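You operate a simulated robot arm through the tools that you are given. There is no shell and no other tool. Be economical: measure what you need, move in short steps, check, and stop when the job is done.

The job below is to be done with a simulated robot arm. You get a single attempt, and the scene is never put back.

Task
Test lamp 26 at 30 cm and slot it as the chart says.
Fine: stand it in the cradle at the cabinet, shut the door, switch it on and off again by the docked remote; leave the other lamps and remotes.

The check looks at the end state, three seconds after you hand in, the way a careful person would. Anything else that was tipped, shoved, dropped, spilled or broken makes it a failure.

Robot
A 6-joint arm with a two-finger parallel gripper on a trunk, on a base that drives. Base frame: it is fixed to the floor where the robot stands at the start and does not move with it; the origin is under the middle of the robot, x ahead of it, y to its left, z up. Readings come in mm, degrees, newtons and seconds.
With the tool pointing down near the work surface it reaches from about 140 to 820 mm from the robot's upright axis, wherever it stands. Its first joint turns from -166.0 to 166.0 degrees. Places, roughly: black cabinet [900, -400, 1000]; blue dial of the black cabinet [900, -500, 1100]; control box [500, 800, 600]; door of the black cabinet [600, -600, 900]; lamp [500, 1500, 1250]; mode key of the second remote [500, 0, 800]; mode key of the third remote [500, 200, 800]; off key of the first remote [600, -200, 800]; off key of the second remote [500, 100, 800]; off key of the third remote [400, 300, 800]; on key of the first remote [600, -200, 800]; on key of the second remote [500, 0, 800]; on key of the third remote [500, 200, 800]; pair key of the second remote [500, 0, 800]; pair key of the third remote [400, 200, 800]; slider of the black cabinet [800, -500, 1100]. Payload 3.91 kg.
The TCP is the grasp point between the finger pads, 30 mm short of the fingertips. In the tool frame z runs along the fingers and y along their closing line. The gripper opens to 110 mm. The fingers are 20 mm wide and 10 mm thick; the gripper's body (48 by 112 mm) begins 55 mm behind the TCP.
Orientation is that of the tool frame in the base frame, as [roll, pitch, yaw] about the fixed x, y, z axes, in that order (R = Rz(yaw) Ry(pitch) Rx(roll)). With the fingers straight down and closing along the base's y, the tool's x points along the base's -x, its y along +y and its z along -z.

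Tools
- The arm moves only by the tool apply_moves. Its arguments are lists of equal length, an entry for each row: "hand": the finger opening in mm, from 0 to 110; "delta_pos": the shift along the tool's x, y, z in mm, a list of three; "rotation": the turn, a rotation vector about the tool's x, y, z in rad, a list of three. In form: {"hand": [hand, ...], "delta_pos": [[tx, ty, tz], ...], "rotation": [[wx, wy, wz], ...]}. A call has 1 to 8 rows; each row shifts and turns the commanded pose from where the row before left it, along the tool's axes as they then stand. Rows are played at 5 a second. More than 50 mm and 8.6 degrees between two rows, or a gripper value outside its range, and nothing of the call is played. A pose out of reach is approached as far as the arm can. The call stops where the force on the tool passes 90 N (or 10 N more than at its start, if that is more) or the arm is blocked; 0.2 s more then pass. Each finger travels about 108 mm/s and halts on what it meets, pressing with about 39 N; the grip force reading is that of the motor and also rises with nothing between the fingers. The clock runs only during rows and for 0.2 s after the last one: add rows that do not move to give the fingers time. It gives the time, the measured TCP pose, the force on the tool (base axes), the opening and the grip force at its end, in the units of the frame above (readings bear some noise), with the torque about the TCP (base axes, N m) and any sound that the robot's microphone picked up, and new pictures: "views" is both (left out), scene, wrist or none.
- Cameras (640 x 400 px; columns grow to the right, rows downward): "scene" is now at [-95.2, 31.2, 1520.6]; the picture's right is [0.39, -0.92, 0.00], its down [-0.66, -0.28, -0.70] and it looks along [0.65, 0.27, -0.71] (base axes); focal length 214 px, centre (320, 200). "wrist" rides on the gripper at [77, 7, -114] in the tool frame; the picture's right is [-0.09, 1.00, 0.00], its down [-0.80, -0.07, -0.59] and it looks along [-0.59, -0.05, 0.80] (tool axes); focal length 270 px, centre (320, 200).
- slide_trunk(by): slides the trunk up (or, below 0, down) by that many mm; the arm and the scene camera ride with it, the base frame stays. It gives what a move gives, with no picture.
- steer(legs): drives the robot by 1 to 6 legs, each [ahead, left, turn to the left] in mm, mm and degrees, along the robot's own axes; the way and the turn of a leg run together, so that a leg with both is an arc; at most 1500 mm and 180 degrees a leg. The arm and the cameras ride along, it lands a little off, and it stops where it bumps. It gives what a move gives, and a new picture of the scene camera.
- pan_tilt(pan, tilt): turns the head with the scene camera to pan (to the left, within 86 degrees either way) and tilt (down, from -29 to 69), counted from straight ahead of the robot. It gives what a move gives, and a new picture of the scene camera.
- pixel_to_xyz(camera, pixels): for up to 12 pixels [column, row] of the newest picture of that camera ("zoom" is the newest enlarged one), the place [x, y, z] in the base frame of the surface seen there, good to about 2 mm. No time passes.
- inspect(camera, box): a new picture of the part [left, top, right, bottom] of that camera's present view, enlarged. No time passes.
- sign_off(): hands the job in; it is judged then, once.

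Work in short steps. Measure before you move; look again where a grasp or a placing could have gone wrong, and mend it. You have 80 turns and 260 pictures in all, those below and enlarged ones among them. Open the gripper and draw the arm clear of the work before you hand the job in, unless the task says otherwise; then end with one line.

The tools are called after ">>>" by a JSON object that holds its "fn" and its "kwargs". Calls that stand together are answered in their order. apply_moves: Moves the arm, as the interface text tells. Its arguments: {"type":"object","properties":{"hand":{"type":"array"},"delta_pos":{"type":"array"},"rotation":{"type":"array"},"views":{"type":"string","enum":["both","scene","wrist","none"]}},"required":["hand","delta_pos","rotation"]} The other tools are called the same way: slide_trunk (by) slides the trunk up or down; steer (legs) drives the base; pan_tilt (pan, tilt) turns the head that bears the scene camera; pixel_to_xyz (camera, pixels) gives the place of the surface under pixels of a picture; inspect (camera, box) takes an enlarged picture of a part of a camera's view; sign_off () hands the job in.

At the start:

```text
t: 0.0
ee_pos: [342.4, -223.1, 1269.7]
ee_rot: [180.0, 0.0, 180.0]
contact_force: [-0.4, 0.8, -0.2]
ft_torque: [-0.03, 0.02, 0.0]
opening: 110.3
finger_force: 0.0
trunk travel left (down, up): [-475.0, 65.0]
robot x, y, heading: [0.8, -4.1, 0.1]
head pan, tilt: [22.8, 45.5]
```

scene: 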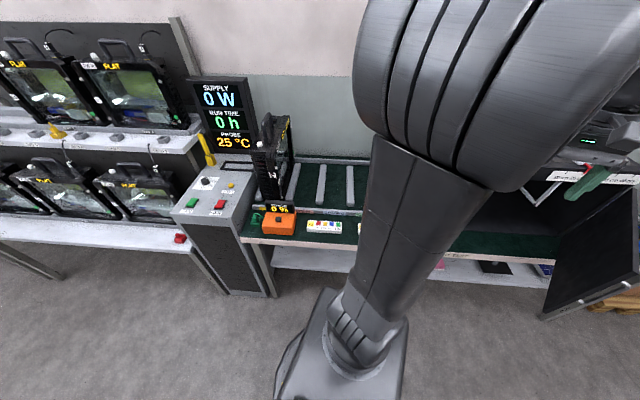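
wrist: 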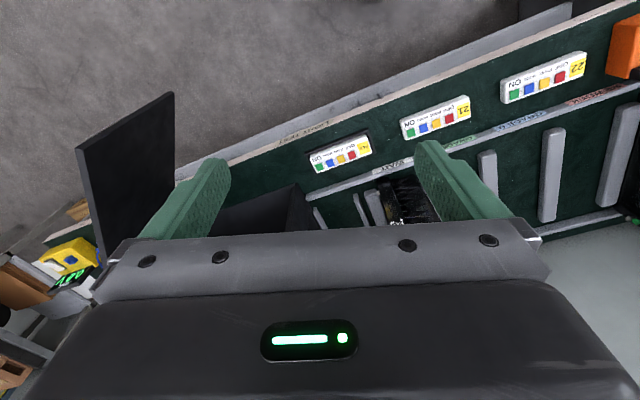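

The first pictures show a bench with remotes, a control box, racks of lamps to the left and the cabinet to the right. I'll look around with the head first.

>>> {"fn": "pan_tilt", "kwargs": {"pan": 60, "tilt": 20}}

>>> {"fn": "inspect", "kwargs": {"camera": "scene", "box": [0, 0, 640, 400]}}

>>> {"fn": "pan_tilt", "kwargs": {"pan": -40, "tilt": 30}}

>>> {"fn": "inspect", "kwargs": {"camera": "wrist", "box": [280, 0, 640, 225]}}

```text
t: 1.0
ee_pos: [343.3, -223.7, 1269.8]
ee_rot: [-180.0, 0.0, -179.9]
contact_force: [-0.3, -0.8, -0.2]
ft_torque: [0.01, 0.02, 0.03]
opening: 110.0
finger_force: 0.2
trunk travel left (down, up): [-475.0, 65.0]
robot x, y, heading: [-3.3, 1.6, -0.1]
head pan, tilt: [60.0, 20.0]
```

scene: 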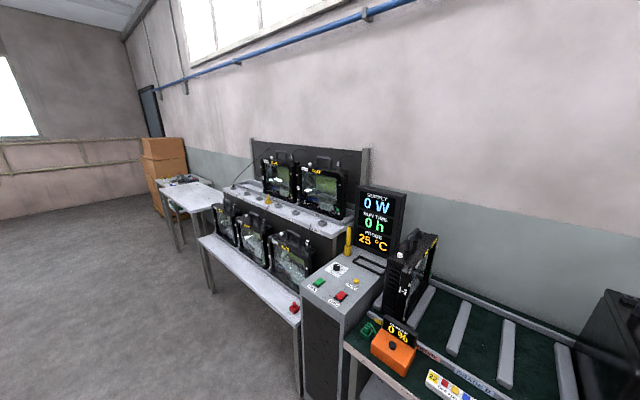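

```text
1.00 times, centred on (320, 200) of scene (not enlarged: the box is as wide or as high as the picture)
```

zoom: 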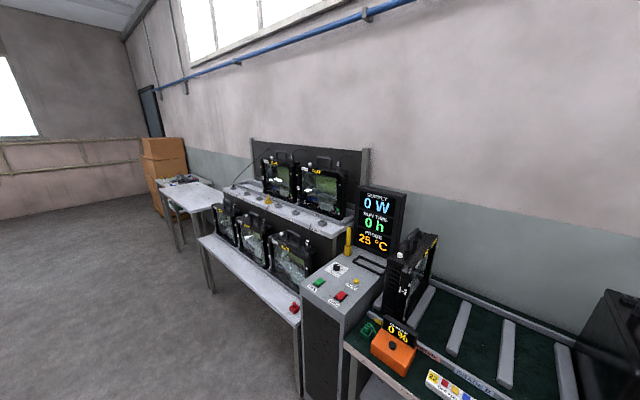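

```text
t: 2.8
ee_pos: [343.3, -223.4, 1270.6]
ee_rot: [179.9, -0.1, -180.0]
contact_force: [-0.1, 0.2, -1.0]
ft_torque: [-0.02, 0.0, 0.03]
opening: 110.3
finger_force: 0.0
trunk travel left (down, up): [-475.0, 65.0]
robot x, y, heading: [-1.6, 4.4, 0.3]
head pan, tilt: [-40.0, 30.0]
```

scene: 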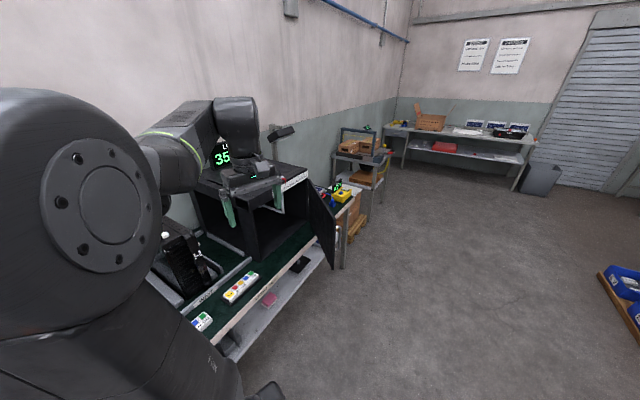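

```text
1.78 times, centred on (460, 112) of wrist
```

zoom: 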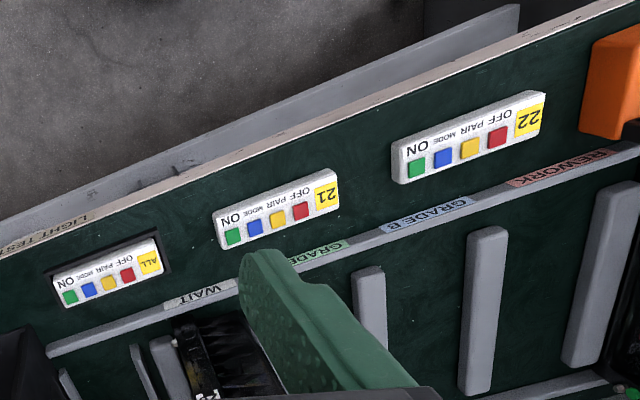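

The docked remote is labelled ALL; slots WAIT, GRADE A, GRADE B, REWORK are visible. Posters at about (473,56) and (510,56): enlarge them, and the cabinet.

>>> {"fn": "inspect", "kwargs": {"camera": "scene", "box": [450, 30, 546, 90]}}

>>> {"fn": "inspect", "kwargs": {"camera": "scene", "box": [180, 110, 372, 230]}}

>>> {"fn": "inspect", "kwargs": {"camera": "scene", "box": [140, 180, 380, 330]}}

>>> {"fn": "pixel_to_xyz", "kwargs": {"camera": "scene", "pixels": [[473, 56], [510, 56], [222, 155], [294, 182], [330, 210]]}}

```text
6.67 times, centred on (498, 60) of scene
```

zoom: 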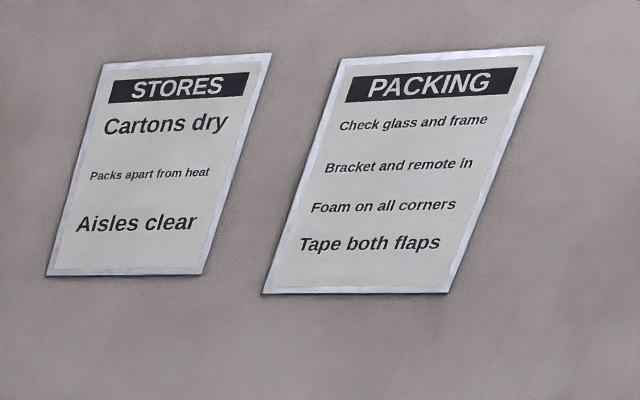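

```text
3.33 times, centred on (276, 170) of scene
```

zoom: 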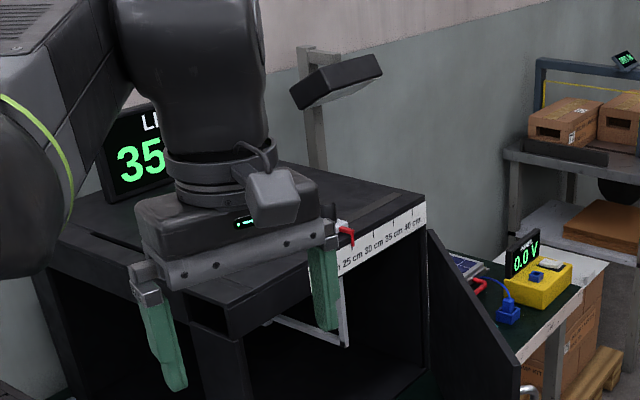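

```text
2.67 times, centred on (260, 255) of scene
```

zoom: 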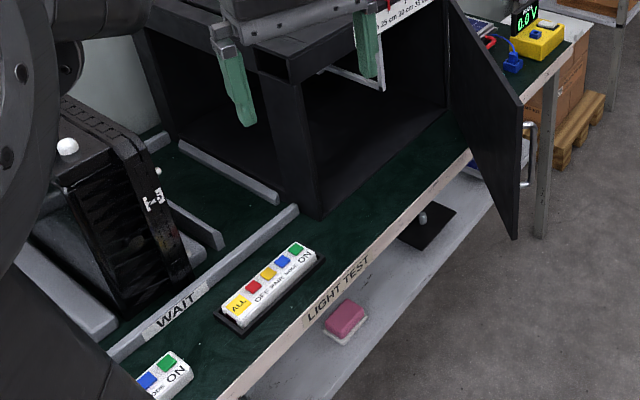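

```text
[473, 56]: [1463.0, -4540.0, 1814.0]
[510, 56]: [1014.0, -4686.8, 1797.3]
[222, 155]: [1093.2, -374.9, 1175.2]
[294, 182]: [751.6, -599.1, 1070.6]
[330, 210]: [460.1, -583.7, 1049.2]
```

No chart there. I look left and further right.

>>> {"fn": "pan_tilt", "kwargs": {"pan": 75, "tilt": 25}}

>>> {"fn": "inspect", "kwargs": {"camera": "scene", "box": [240, 120, 432, 240]}}

>>> {"fn": "inspect", "kwargs": {"camera": "scene", "box": [400, 120, 640, 270]}}

>>> {"fn": "pan_tilt", "kwargs": {"pan": -86, "tilt": 15}}

>>> {"fn": "pan_tilt", "kwargs": {"pan": 10, "tilt": 25}}

```text
t: 4.7
ee_pos: [342.6, -224.8, 1269.3]
ee_rot: [180.0, -0.1, -180.0]
contact_force: [0.0, 0.1, -0.2]
ft_torque: [0.06, -0.01, 0.01]
opening: 110.0
finger_force: 0.1
trunk travel left (down, up): [-475.0, 65.0]
robot x, y, heading: [0.0, 0.2, -0.0]
head pan, tilt: [75.0, 25.0]
```

scene: 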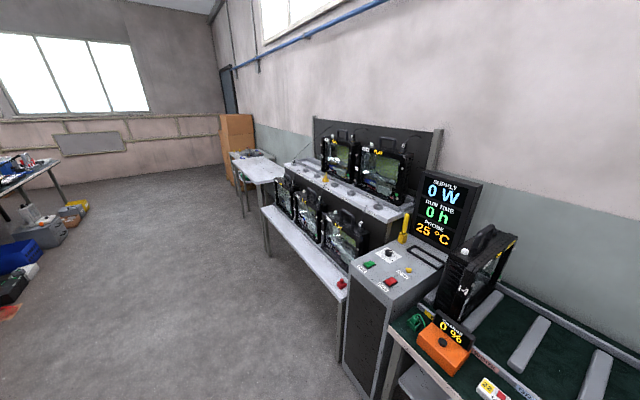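

```text
3.33 times, centred on (336, 180) of scene
```

zoom: 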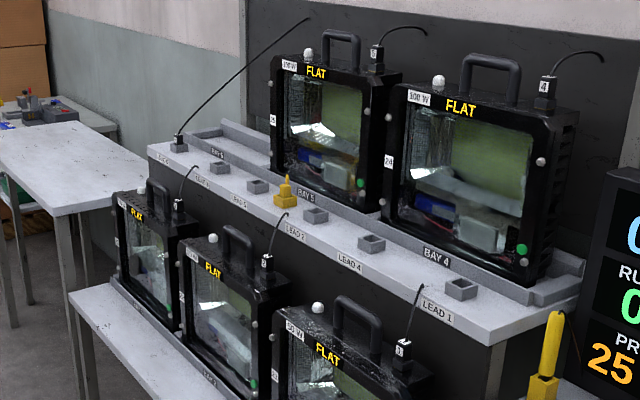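

```text
2.67 times, centred on (520, 195) of scene
```

zoom: 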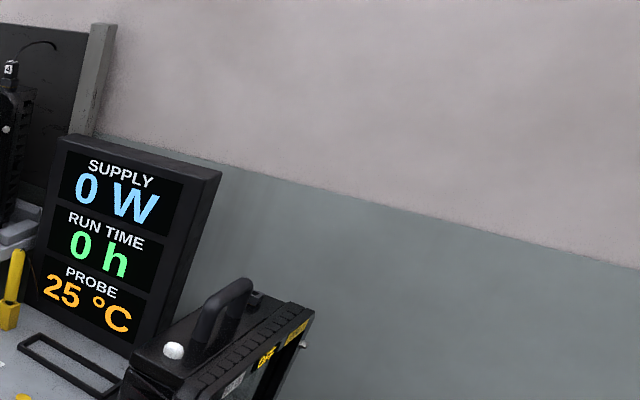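

```text
t: 7.2
ee_pos: [342.7, -224.0, 1269.4]
ee_rot: [180.0, 0.0, 180.0]
contact_force: [0.9, 0.1, -0.2]
ft_torque: [0.03, 0.06, -0.01]
opening: 109.9
finger_force: 0.1
trunk travel left (down, up): [-475.0, 65.0]
robot x, y, heading: [0.1, 1.0, 0.0]
head pan, tilt: [-85.9, 15.0]
```

scene: 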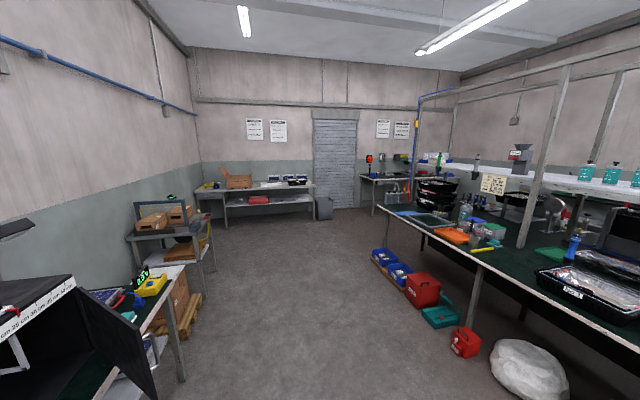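

```text
t: 8.9
ee_pos: [342.8, -224.2, 1270.7]
ee_rot: [180.0, 0.1, 179.9]
contact_force: [0.3, -0.3, 0.7]
ft_torque: [0.02, 0.01, 0.02]
opening: 109.8
finger_force: 0.1
trunk travel left (down, up): [-475.0, 65.0]
robot x, y, heading: [1.3, -0.9, -0.2]
head pan, tilt: [10.0, 25.0]
```

scene: 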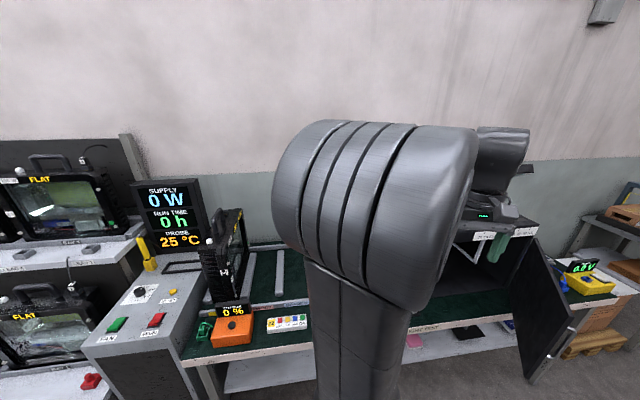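

Lamps on the left rack carry tags; more posters are at the far right at (383,130), (402,130), plus a paper at (493,183). I turn back to enlarge those.

>>> {"fn": "pan_tilt", "kwargs": {"pan": -86, "tilt": 15}}

>>> {"fn": "inspect", "kwargs": {"camera": "scene", "box": [360, 110, 424, 150]}}

>>> {"fn": "inspect", "kwargs": {"camera": "scene", "box": [470, 165, 518, 195]}}

>>> {"fn": "pan_tilt", "kwargs": {"pan": 65, "tilt": 30}}

>>> {"fn": "inspect", "kwargs": {"camera": "scene", "box": [210, 90, 370, 190]}}

>>> {"fn": "inspect", "kwargs": {"camera": "scene", "box": [300, 140, 556, 300]}}

```text
t: 10.6
ee_pos: [342.7, -223.0, 1270.4]
ee_rot: [180.0, 0.0, 180.0]
contact_force: [0.8, -0.1, -0.3]
ft_torque: [0.0, 0.01, -0.01]
opening: 109.9
finger_force: 0.1
trunk travel left (down, up): [-475.0, 65.0]
robot x, y, heading: [-0.2, -1.8, 0.0]
head pan, tilt: [-85.9, 15.0]
```

scene: 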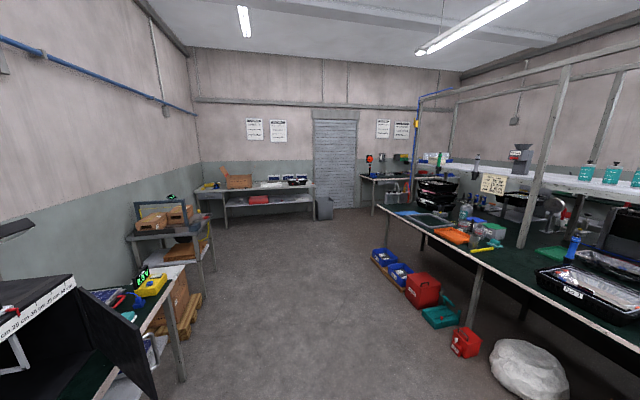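

```text
10.00 times, centred on (392, 130) of scene
```

zoom: 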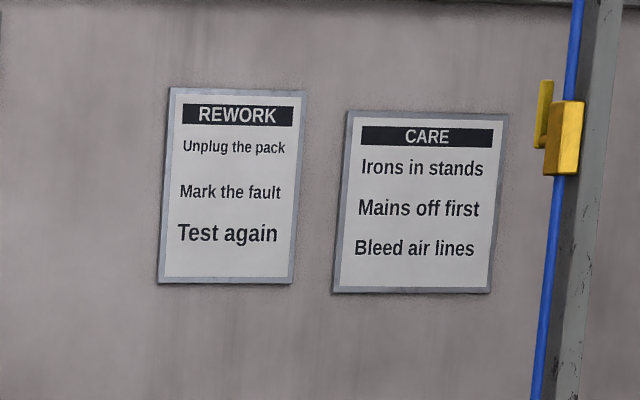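

```text
13.33 times, centred on (494, 180) of scene
```

zoom: 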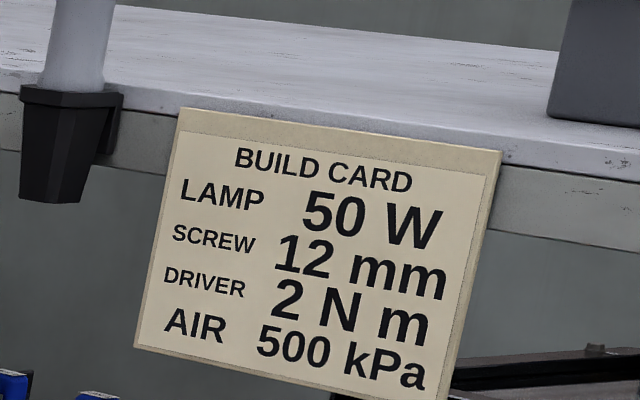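

```text
t: 13.0
ee_pos: [342.2, -224.4, 1269.3]
ee_rot: [180.0, 0.0, 179.9]
contact_force: [-0.6, -0.4, -0.2]
ft_torque: [-0.02, 0.03, 0.02]
opening: 110.1
finger_force: 0.0
trunk travel left (down, up): [-475.0, 65.0]
robot x, y, heading: [-0.8, 1.5, 0.1]
head pan, tilt: [65.0, 30.0]
```

scene: 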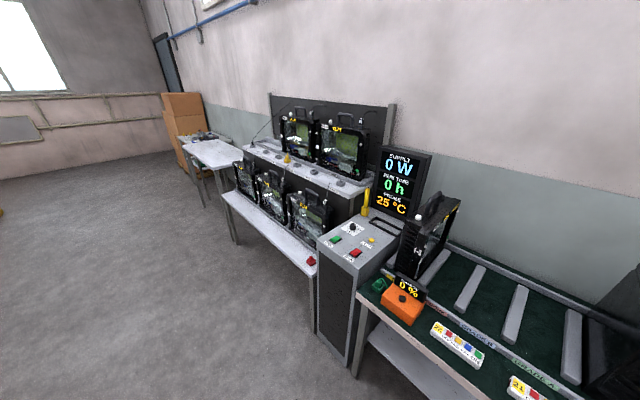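

```text
4.00 times, centred on (290, 140) of scene
```

zoom: 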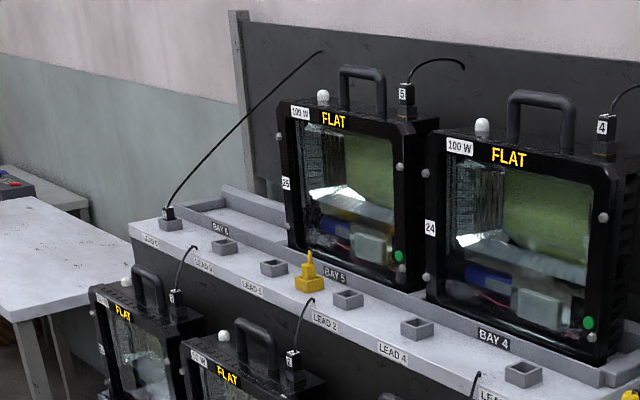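

```text
2.50 times, centred on (428, 220) of scene
```

zoom: 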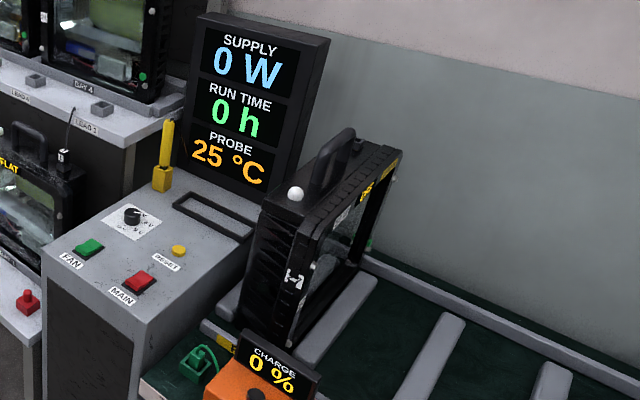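

Bays 1–5 hold other lamps and bay 6 is empty; two lamps stand on the bench. I back off for an overall view.

>>> {"fn": "steer", "kwargs": {"legs": [[-600, 0, 0]]}}

>>> {"fn": "pan_tilt", "kwargs": {"pan": -5, "tilt": 25}}

```text
t: 16.3
ee_pos: [-237.1, -224.7, 1270.5]
ee_rot: [-179.9, 0.0, 179.8]
contact_force: [-0.1, 0.6, 0.2]
ft_torque: [0.02, -0.03, 0.0]
opening: 110.0
finger_force: 0.1
trunk travel left (down, up): [-475.0, 65.0]
robot x, y, heading: [-579.9, -1.4, 0.1]
head pan, tilt: [65.0, 30.0]
```

scene: 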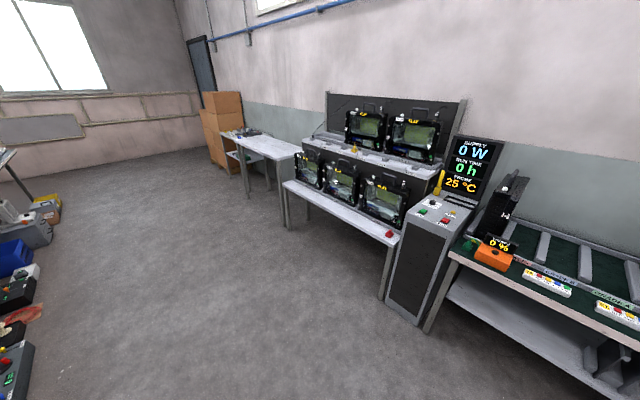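

```text
t: 17.7
ee_pos: [-238.2, -224.0, 1269.9]
ee_rot: [180.0, 0.0, 179.8]
contact_force: [-0.7, 0.6, 0.3]
ft_torque: [0.04, -0.01, -0.03]
opening: 109.6
finger_force: 0.0
trunk travel left (down, up): [-475.0, 65.0]
robot x, y, heading: [-579.3, -0.1, -0.1]
head pan, tilt: [-5.0, 25.0]
```

scene: 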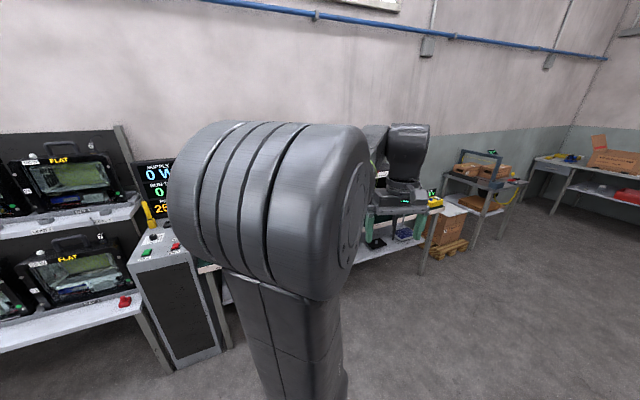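

The elbow blocks the middle of the view; I turn the base right so the bench lies to the left of the arm.

>>> {"fn": "steer", "kwargs": {"legs": [[0, 0, -60]]}}

>>> {"fn": "pan_tilt", "kwargs": {"pan": 50, "tilt": 25}}

>>> {"fn": "inspect", "kwargs": {"camera": "scene", "box": [240, 100, 432, 220]}}

>>> {"fn": "inspect", "kwargs": {"camera": "scene", "box": [120, 120, 344, 260]}}

```text
t: 20.8
ee_pos: [-602.3, -409.1, 1270.4]
ee_rot: [180.0, 0.0, 120.0]
contact_force: [0.8, -1.3, -0.5]
ft_torque: [0.0, -0.03, -0.01]
opening: 109.8
finger_force: 0.1
trunk travel left (down, up): [-475.0, 65.0]
robot x, y, heading: [-576.7, -1.0, -59.8]
head pan, tilt: [-5.0, 25.0]
```

scene: 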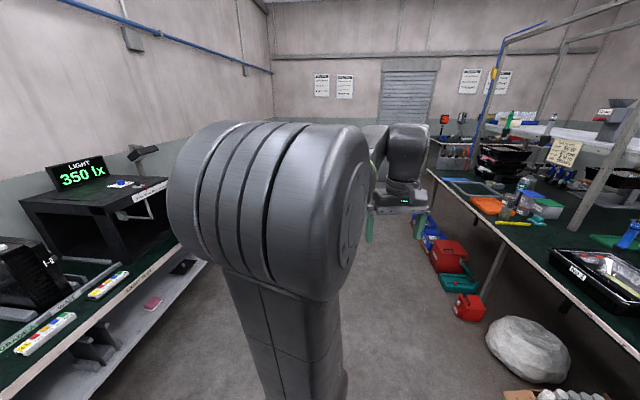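

```text
t: 22.0
ee_pos: [-602.5, -407.6, 1269.9]
ee_rot: [-180.0, 0.0, 120.1]
contact_force: [0.3, 0.6, -0.6]
ft_torque: [-0.02, 0.03, 0.01]
opening: 110.2
finger_force: 0.1
trunk travel left (down, up): [-475.0, 65.0]
robot x, y, heading: [-581.1, 1.7, -60.1]
head pan, tilt: [50.0, 25.0]
```

scene: 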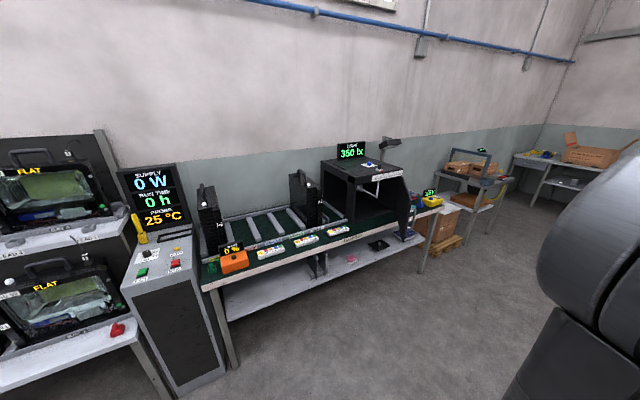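

```text
3.33 times, centred on (336, 160) of scene
```

zoom: 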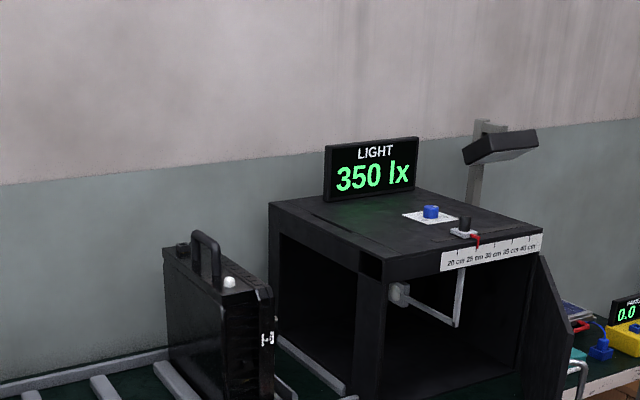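

```text
2.86 times, centred on (232, 190) of scene
```

zoom: 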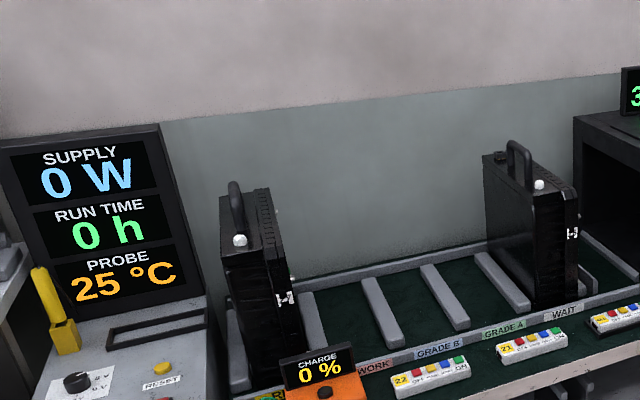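

The display reads 350 lx and the scale is on the cabinet's hood. I still need the chart: look behind and to the left.

>>> {"fn": "pan_tilt", "kwargs": {"pan": -86, "tilt": 15}}

>>> {"fn": "steer", "kwargs": {"legs": [[0, 0, 60], [0, 0, 50]]}}

>>> {"fn": "pan_tilt", "kwargs": {"pan": 86, "tilt": 15}}

```text
t: 24.2
ee_pos: [-602.0, -407.7, 1270.4]
ee_rot: [180.0, 0.1, 119.9]
contact_force: [0.1, -0.7, 0.6]
ft_torque: [0.03, -0.02, 0.0]
opening: 110.0
finger_force: 0.1
trunk travel left (down, up): [-475.0, 65.0]
robot x, y, heading: [-580.2, 3.4, -60.0]
head pan, tilt: [-85.9, 15.0]
```

scene: 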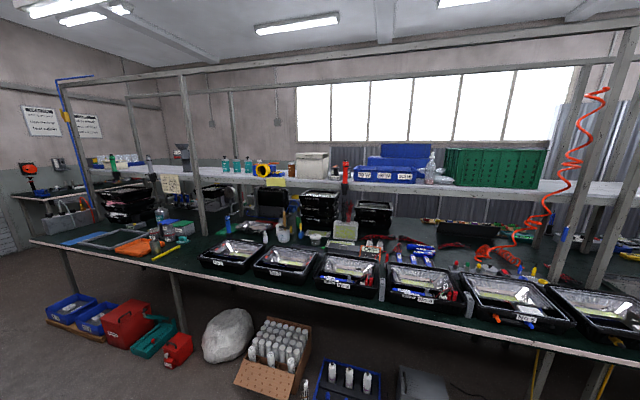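

```text
t: 29.5
ee_pos: [-191.6, 132.0, 1270.6]
ee_rot: [179.9, -0.1, -128.3]
contact_force: [-0.3, -0.2, 0.4]
ft_torque: [-0.01, -0.02, 0.01]
opening: 110.1
finger_force: 0.2
trunk travel left (down, up): [-475.0, 65.0]
robot x, y, heading: [-576.1, 1.7, 51.6]
head pan, tilt: [-85.9, 15.0]
```

scene: 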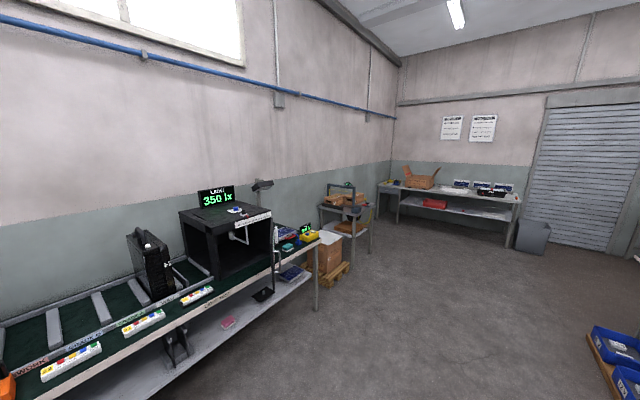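

```text
t: 32.1
ee_pos: [-190.9, 129.7, 1270.4]
ee_rot: [180.0, 0.0, -128.3]
contact_force: [-0.8, 0.6, 0.0]
ft_torque: [0.04, -0.02, -0.01]
opening: 109.8
finger_force: 0.1
trunk travel left (down, up): [-475.0, 65.0]
robot x, y, heading: [-580.1, 1.4, 51.6]
head pan, tilt: [85.9, 15.0]
```

scene: 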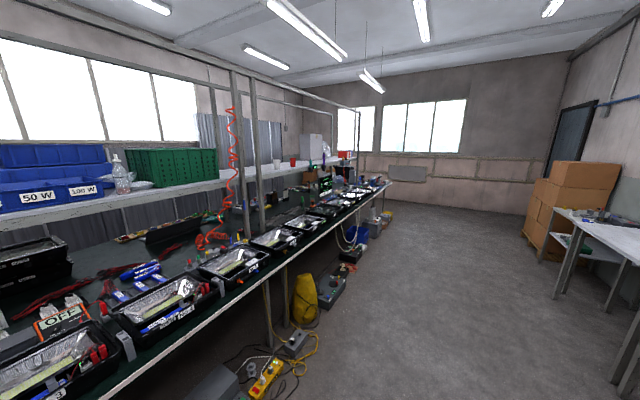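

No chart on this side. I go closer to the cabinet, keeping the arm to the left of the line of sight.

>>> {"fn": "steer", "kwargs": {"legs": [[-24, -695, 0]]}}

>>> {"fn": "pan_tilt", "kwargs": {"pan": -50, "tilt": 30}}

>>> {"fn": "inspect", "kwargs": {"camera": "scene", "box": [200, 100, 520, 300]}}

>>> {"fn": "inspect", "kwargs": {"camera": "wrist", "box": [0, 0, 640, 400]}}

```text
t: 36.0
ee_pos: [350.3, -320.2, 1269.7]
ee_rot: [-180.0, -0.1, -127.7]
contact_force: [0.7, -0.5, -0.1]
ft_torque: [0.0, -0.02, -0.01]
opening: 109.8
finger_force: 0.1
trunk travel left (down, up): [-475.0, 65.0]
robot x, y, heading: [-36.6, -452.5, 52.1]
head pan, tilt: [85.9, 15.0]
```

scene: 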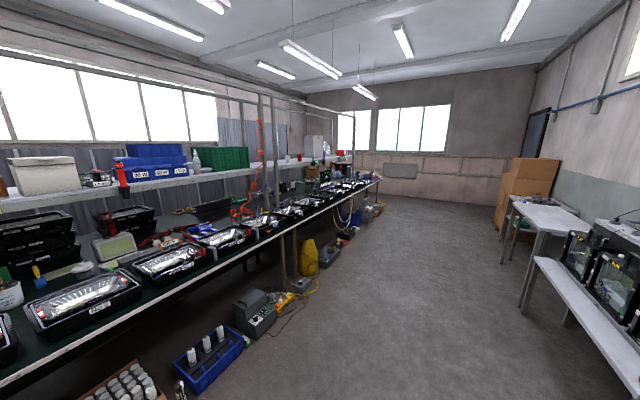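

```text
t: 38.2
ee_pos: [350.5, -319.9, 1270.3]
ee_rot: [-180.0, 0.1, -127.7]
contact_force: [-0.1, -0.2, -0.2]
ft_torque: [0.04, 0.0, 0.04]
opening: 110.2
finger_force: 0.1
trunk travel left (down, up): [-475.0, 65.0]
robot x, y, heading: [-35.8, -453.3, 52.2]
head pan, tilt: [-50.0, 30.0]
```

scene: 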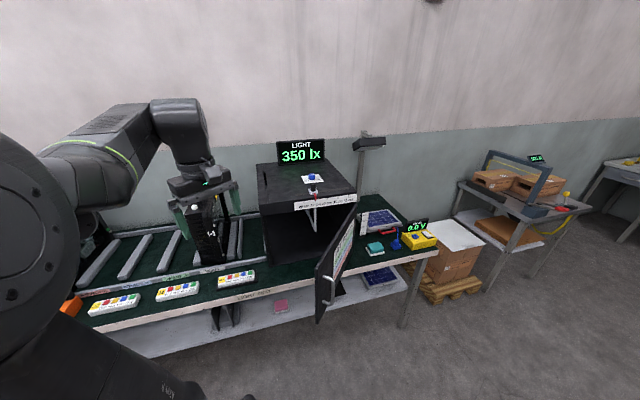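

```text
2.00 times, centred on (360, 200) of scene
```

zoom: 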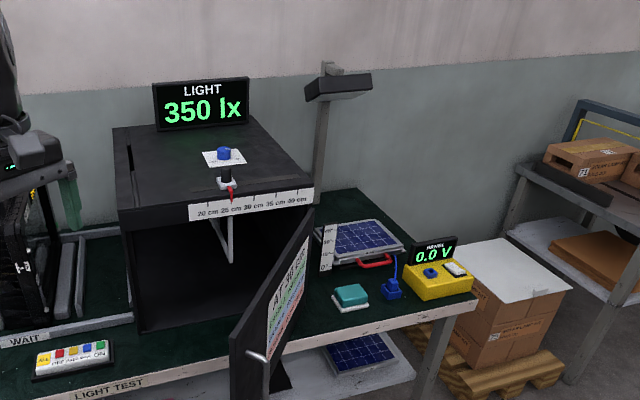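

```text
1.00 times, centred on (320, 200) of wrist (not enlarged: the box is as wide or as high as the picture)
```

zoom: 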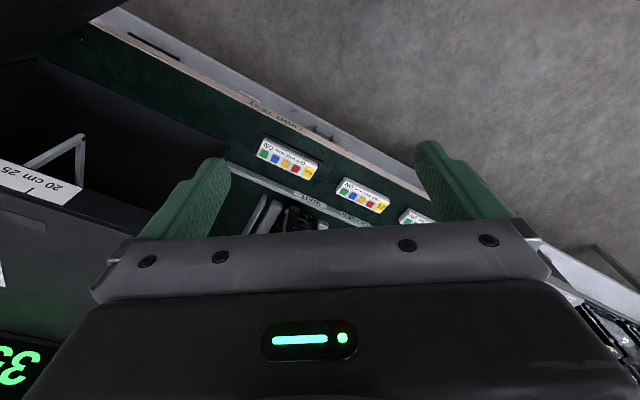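

The chart is inside the door at (345,245). I move further right to read it face-on.

>>> {"fn": "steer", "kwargs": {"legs": [[-590, -460, 0]]}}

>>> {"fn": "pan_tilt", "kwargs": {"pan": -30, "tilt": 25}}

```text
t: 42.2
ee_pos: [357.2, -1057.3, 1270.0]
ee_rot: [-180.0, 0.0, -126.2]
contact_force: [0.1, -0.3, -0.7]
ft_torque: [0.05, 0.01, -0.02]
opening: 109.9
finger_force: 0.1
trunk travel left (down, up): [-475.0, 65.0]
robot x, y, heading: [-29.0, -1204.8, 53.7]
head pan, tilt: [-50.0, 30.0]
```

scene: 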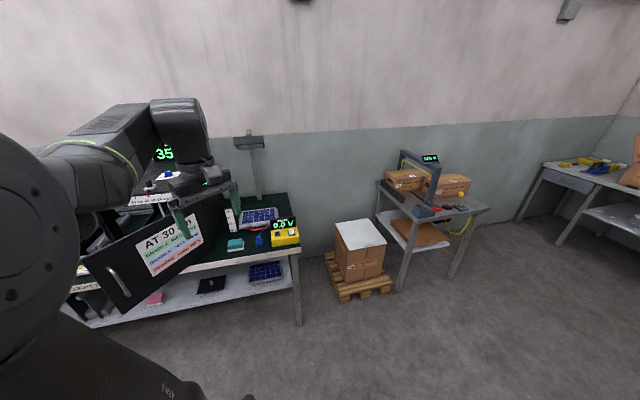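

```text
t: 43.1
ee_pos: [356.4, -1058.1, 1268.9]
ee_rot: [180.0, -0.1, -126.3]
contact_force: [0.2, 0.6, 0.1]
ft_torque: [-0.03, 0.0, -0.02]
opening: 109.9
finger_force: 0.0
trunk travel left (down, up): [-475.0, 65.0]
robot x, y, heading: [-24.4, -1202.6, 53.9]
head pan, tilt: [-30.0, 25.0]
```

scene: 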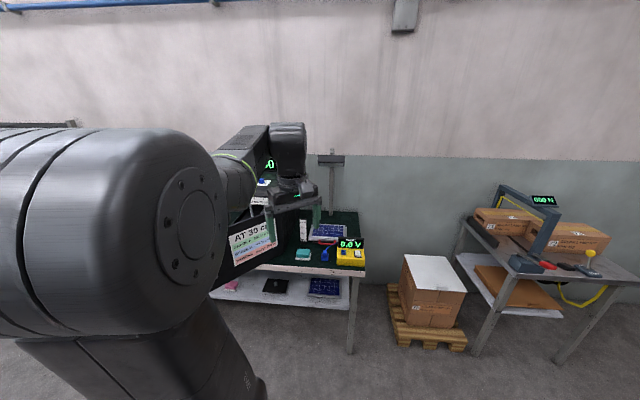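

I pan back to -50 and enlarge the chart, which was at (165,250).

>>> {"fn": "pan_tilt", "kwargs": {"pan": -55, "tilt": 30}}

>>> {"fn": "inspect", "kwargs": {"camera": "scene", "box": [80, 190, 240, 290]}}

```text
t: 44.0
ee_pos: [357.5, -1057.0, 1269.9]
ee_rot: [179.9, 0.0, -126.1]
contact_force: [-0.4, -0.4, 0.3]
ft_torque: [-0.05, 0.02, 0.04]
opening: 109.9
finger_force: 0.0
trunk travel left (down, up): [-475.0, 65.0]
robot x, y, heading: [-23.0, -1199.8, 53.6]
head pan, tilt: [-55.0, 30.0]
```

scene: 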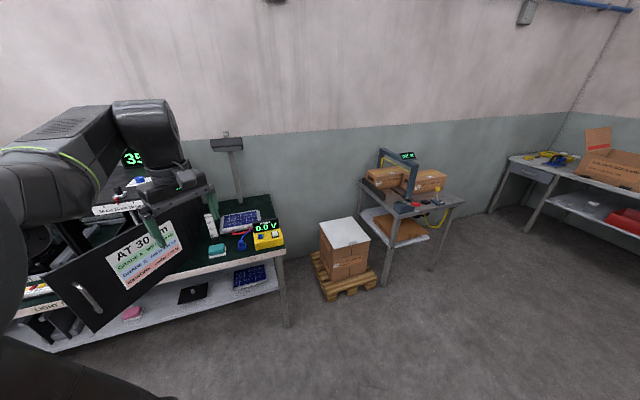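

```text
4.00 times, centred on (160, 240) of scene
```

zoom: 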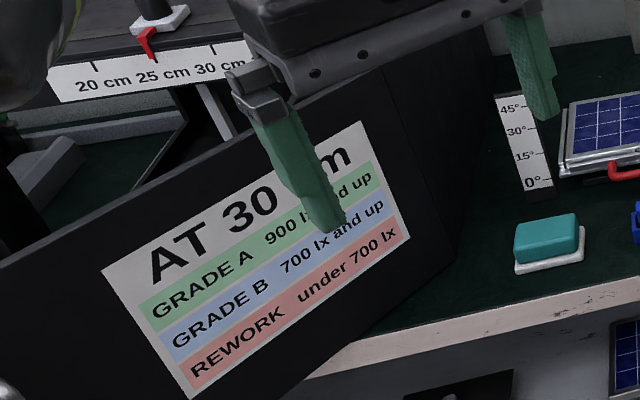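

Chart: A ≥900 lx, B ≥700, under 700 rework, at 30 cm; slider now at 25 cm. Next I return to view the bench lamps to find number 26.

>>> {"fn": "steer", "kwargs": {"legs": [[960, 705, 0]]}}

>>> {"fn": "pan_tilt", "kwargs": {"pan": -52, "tilt": 35}}

>>> {"fn": "inspect", "kwargs": {"camera": "scene", "box": [160, 80, 480, 280]}}

```text
t: 50.0
ee_pos: [391.1, 109.9, 1270.5]
ee_rot: [180.0, -0.1, -128.3]
contact_force: [-0.6, 0.2, -0.1]
ft_torque: [0.01, 0.03, -0.05]
opening: 110.1
finger_force: 0.0
trunk travel left (down, up): [-475.0, 65.0]
robot x, y, heading: [3.9, -19.5, 51.5]
head pan, tilt: [-55.0, 30.0]
```

scene: 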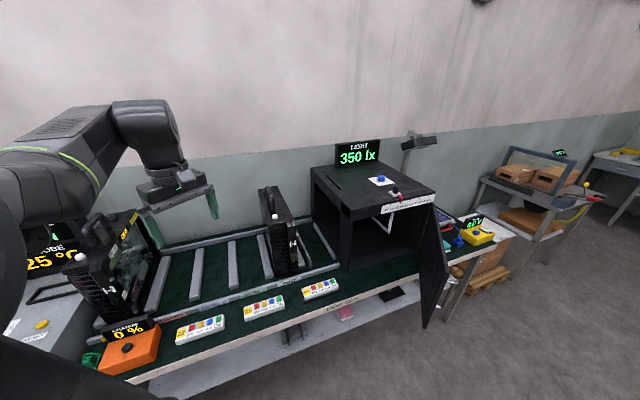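

```text
t: 50.6
ee_pos: [391.0, 110.3, 1270.6]
ee_rot: [179.9, -0.1, -128.3]
contact_force: [0.7, -0.3, 0.5]
ft_torque: [-0.01, -0.01, -0.01]
opening: 109.8
finger_force: 0.0
trunk travel left (down, up): [-475.0, 65.0]
robot x, y, heading: [2.0, -17.3, 51.8]
head pan, tilt: [-52.0, 35.0]
```

scene: 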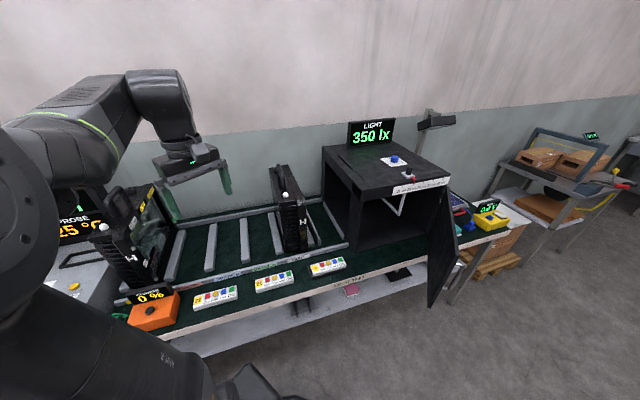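

```text
2.00 times, centred on (320, 180) of scene
```

zoom: 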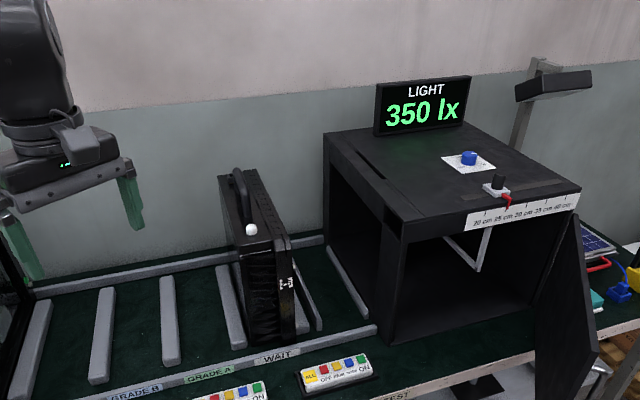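

Enlarge the dial, lamp tags and the cabinet's left side.

>>> {"fn": "inspect", "kwargs": {"camera": "scene", "box": [356, 144, 420, 184]}}

>>> {"fn": "inspect", "kwargs": {"camera": "scene", "box": [262, 160, 358, 220]}}

>>> {"fn": "inspect", "kwargs": {"camera": "scene", "box": [270, 210, 430, 310]}}

>>> {"fn": "inspect", "kwargs": {"camera": "scene", "box": [80, 180, 208, 260]}}

>>> {"fn": "pixel_to_xyz", "kwargs": {"camera": "scene", "pixels": [[285, 196], [306, 246], [300, 208], [277, 255], [322, 150], [350, 210], [352, 245], [346, 238], [317, 224], [394, 155], [410, 175]]}}

```text
10.00 times, centred on (388, 164) of scene
```

zoom: 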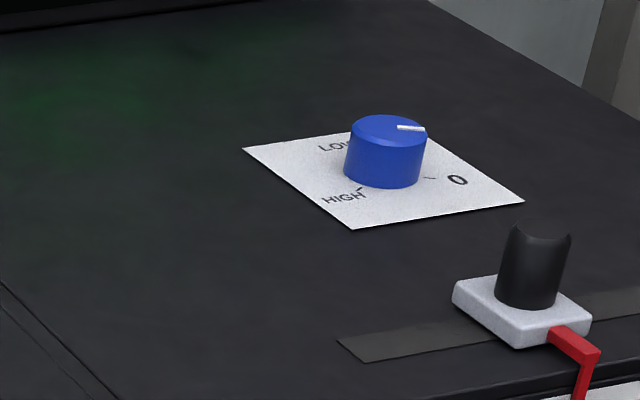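

```text
6.67 times, centred on (310, 190) of scene
```

zoom: 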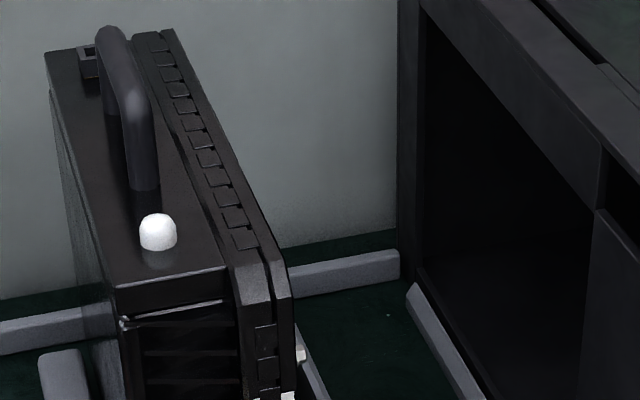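

```text
4.00 times, centred on (350, 260) of scene
```

zoom: 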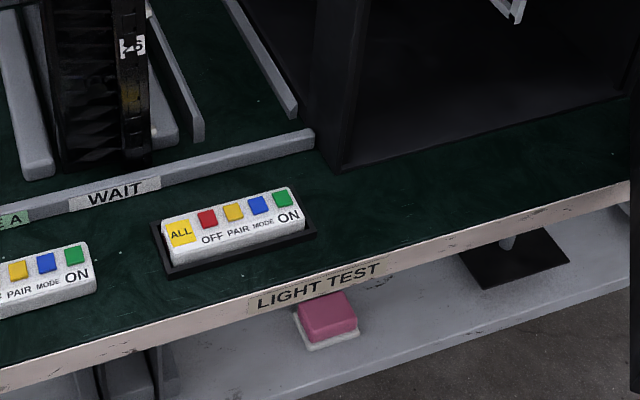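

```text
5.00 times, centred on (144, 220) of scene
```

zoom: 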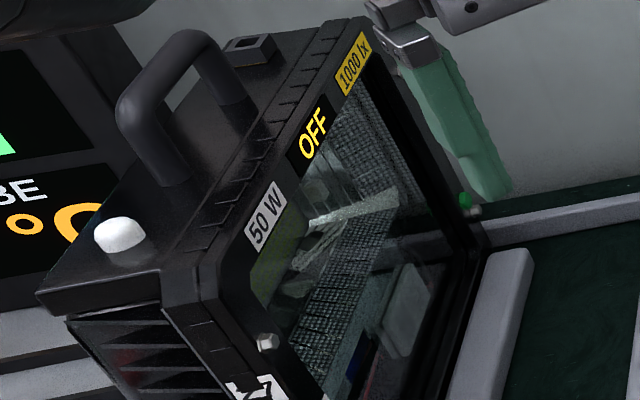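

```text
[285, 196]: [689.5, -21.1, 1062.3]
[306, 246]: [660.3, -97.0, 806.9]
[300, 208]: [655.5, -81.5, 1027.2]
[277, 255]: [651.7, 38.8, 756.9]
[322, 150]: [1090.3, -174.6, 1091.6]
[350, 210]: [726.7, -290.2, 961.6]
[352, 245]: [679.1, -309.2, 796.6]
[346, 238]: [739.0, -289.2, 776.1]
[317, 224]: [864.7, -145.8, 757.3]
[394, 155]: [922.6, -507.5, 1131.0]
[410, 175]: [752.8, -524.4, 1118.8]
```

The WAIT lamp's tag is at about (302,222), the left lamp's at about (131,258). I enlarge both and measure.

>>> {"fn": "inspect", "kwargs": {"camera": "scene", "box": [290, 210, 322, 230]}}

>>> {"fn": "inspect", "kwargs": {"camera": "scene", "box": [116, 245, 156, 270]}}

>>> {"fn": "inspect", "kwargs": {"camera": "scene", "box": [180, 220, 340, 320]}}

```text
16.00 times, centred on (306, 220) of scene
```

zoom: 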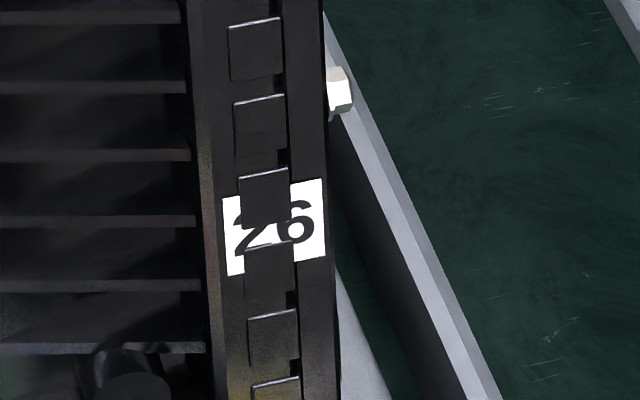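

```text
16.00 times, centred on (136, 258) of scene
```

zoom: 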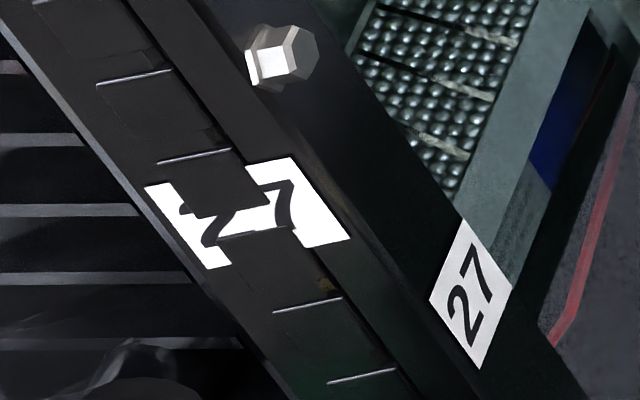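

```text
4.00 times, centred on (260, 270) of scene
```

zoom: 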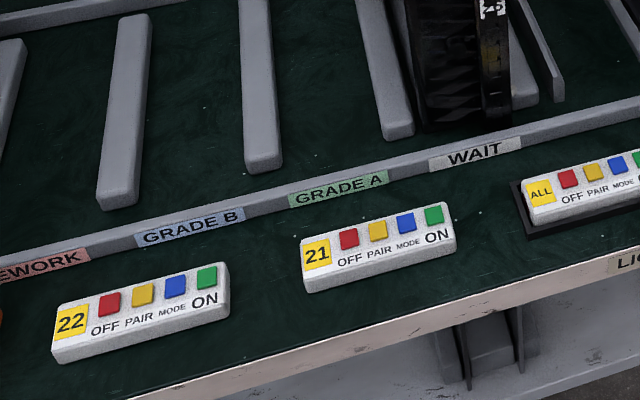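

Lamp 26 is in the WAIT slot, its glass facing right. I measure lamp top, handle, rails, remote and bench edge in this view.

>>> {"fn": "inspect", "kwargs": {"camera": "scene", "box": [250, 150, 410, 250]}}

>>> {"fn": "pixel_to_xyz", "kwargs": {"camera": "zoom", "pixels": [[115, 75], [140, 160], [140, 182], [155, 70], [190, 215], [200, 350], [130, 195], [90, 75], [262, 210], [380, 370], [345, 330], [240, 330]]}}

>>> {"fn": "pixel_to_xyz", "kwargs": {"camera": "scene", "pixels": [[360, 297], [213, 338], [339, 264], [320, 268], [325, 244], [350, 252], [330, 273], [290, 200]]}}

```text
4.00 times, centred on (330, 200) of scene
```

zoom: 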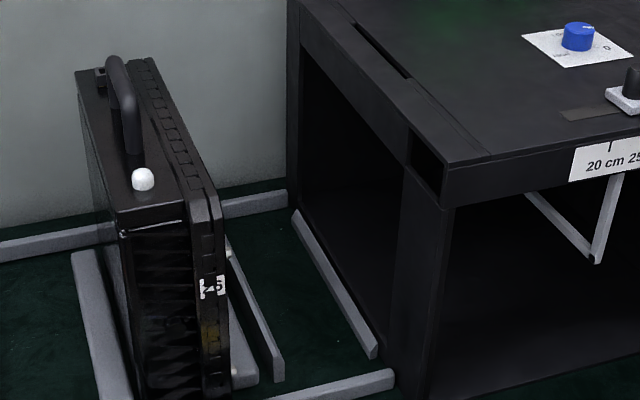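

```text
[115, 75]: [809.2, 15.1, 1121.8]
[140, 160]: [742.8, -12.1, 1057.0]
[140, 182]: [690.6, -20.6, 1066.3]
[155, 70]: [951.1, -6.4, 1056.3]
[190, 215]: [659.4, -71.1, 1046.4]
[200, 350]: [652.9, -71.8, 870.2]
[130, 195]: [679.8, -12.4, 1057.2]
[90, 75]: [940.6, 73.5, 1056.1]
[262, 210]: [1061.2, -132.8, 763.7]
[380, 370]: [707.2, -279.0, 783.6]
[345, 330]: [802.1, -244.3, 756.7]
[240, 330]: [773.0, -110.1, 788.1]
```

```text
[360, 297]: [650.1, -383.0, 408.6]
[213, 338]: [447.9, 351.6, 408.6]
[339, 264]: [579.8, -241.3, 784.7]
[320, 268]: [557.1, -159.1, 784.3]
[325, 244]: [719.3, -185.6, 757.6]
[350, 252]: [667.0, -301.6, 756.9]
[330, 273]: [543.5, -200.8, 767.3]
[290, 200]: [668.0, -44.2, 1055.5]
```

The bench is rotated about 18° and lamp 26 stands with it (left-front top corner (680,-12), left-rear (941,73), handle top z 1122). I line the robot up with the lamp at heading ~18°.

>>> {"fn": "steer", "kwargs": {"legs": [[-55, -235, 0], [0, 0, -33.4]]}}

>>> {"fn": "pan_tilt", "kwargs": {"pan": 35, "tilt": 45}}

>>> {"fn": "inspect", "kwargs": {"camera": "wrist", "box": [0, 0, 640, 400]}}

```text
t: 54.0
ee_pos: [541.2, -311.4, 1270.4]
ee_rot: [-180.0, 0.1, -161.9]
contact_force: [-0.2, 0.3, -0.1]
ft_torque: [0.02, 0.0, 0.01]
opening: 110.2
finger_force: 0.1
trunk travel left (down, up): [-475.0, 65.0]
robot x, y, heading: [144.6, -206.6, 18.2]
head pan, tilt: [-52.0, 35.0]
```

scene: 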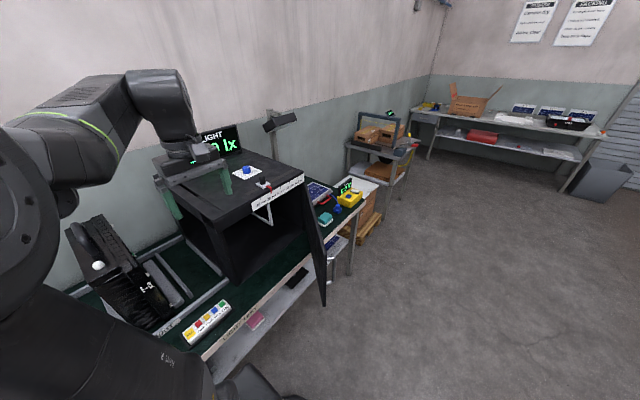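

```text
t: 55.6
ee_pos: [542.1, -311.8, 1270.4]
ee_rot: [-180.0, 0.0, -162.1]
contact_force: [0.1, -0.5, 0.7]
ft_torque: [0.01, 0.02, -0.01]
opening: 110.1
finger_force: 0.1
trunk travel left (down, up): [-475.0, 65.0]
robot x, y, heading: [146.1, -205.3, 18.3]
head pan, tilt: [35.0, 45.0]
```

scene: 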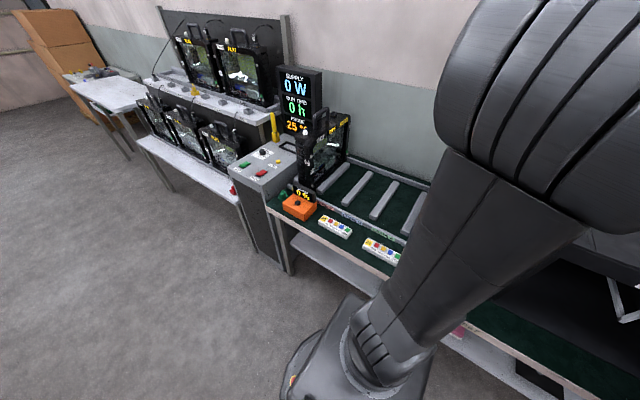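

```text
1.00 times, centred on (320, 200) of wrist (not enlarged: the box is as wide or as high as the picture)
```

zoom: 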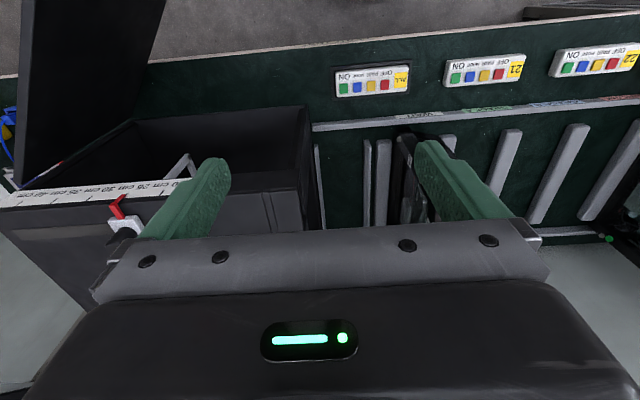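

The wrist view shows the scale and slider at (120,215). Enlarge it and measure ticks, knob and dial.

>>> {"fn": "inspect", "kwargs": {"camera": "wrist", "box": [0, 140, 208, 270]}}

>>> {"fn": "inspect", "kwargs": {"camera": "wrist", "box": [300, 100, 460, 200]}}

>>> {"fn": "pixel_to_xyz", "kwargs": {"camera": "wrist", "pixels": [[345, 89], [371, 86], [387, 84], [400, 79], [310, 140], [330, 127], [380, 120], [370, 145], [385, 145], [320, 150]]}}

```text
3.08 times, centred on (104, 205) of wrist
```

zoom: 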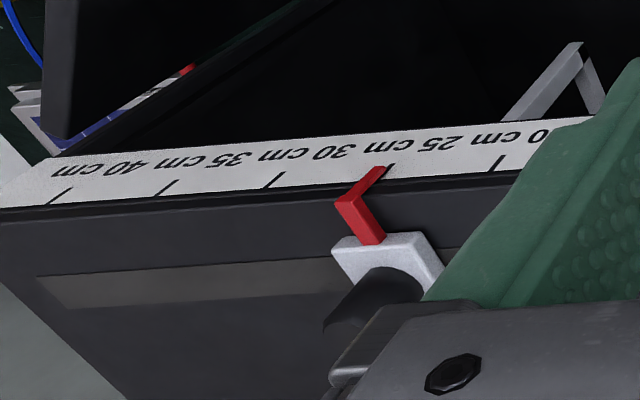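

```text
4.00 times, centred on (380, 150) of wrist
```

zoom: 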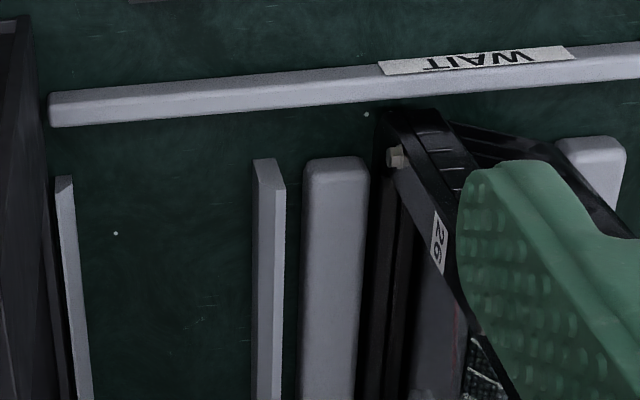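

```text
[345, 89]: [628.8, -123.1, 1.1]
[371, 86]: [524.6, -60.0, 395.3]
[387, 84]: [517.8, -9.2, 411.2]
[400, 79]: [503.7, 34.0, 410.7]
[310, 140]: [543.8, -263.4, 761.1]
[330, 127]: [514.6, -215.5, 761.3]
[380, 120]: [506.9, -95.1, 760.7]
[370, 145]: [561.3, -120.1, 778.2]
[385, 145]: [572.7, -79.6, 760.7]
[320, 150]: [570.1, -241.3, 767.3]
```

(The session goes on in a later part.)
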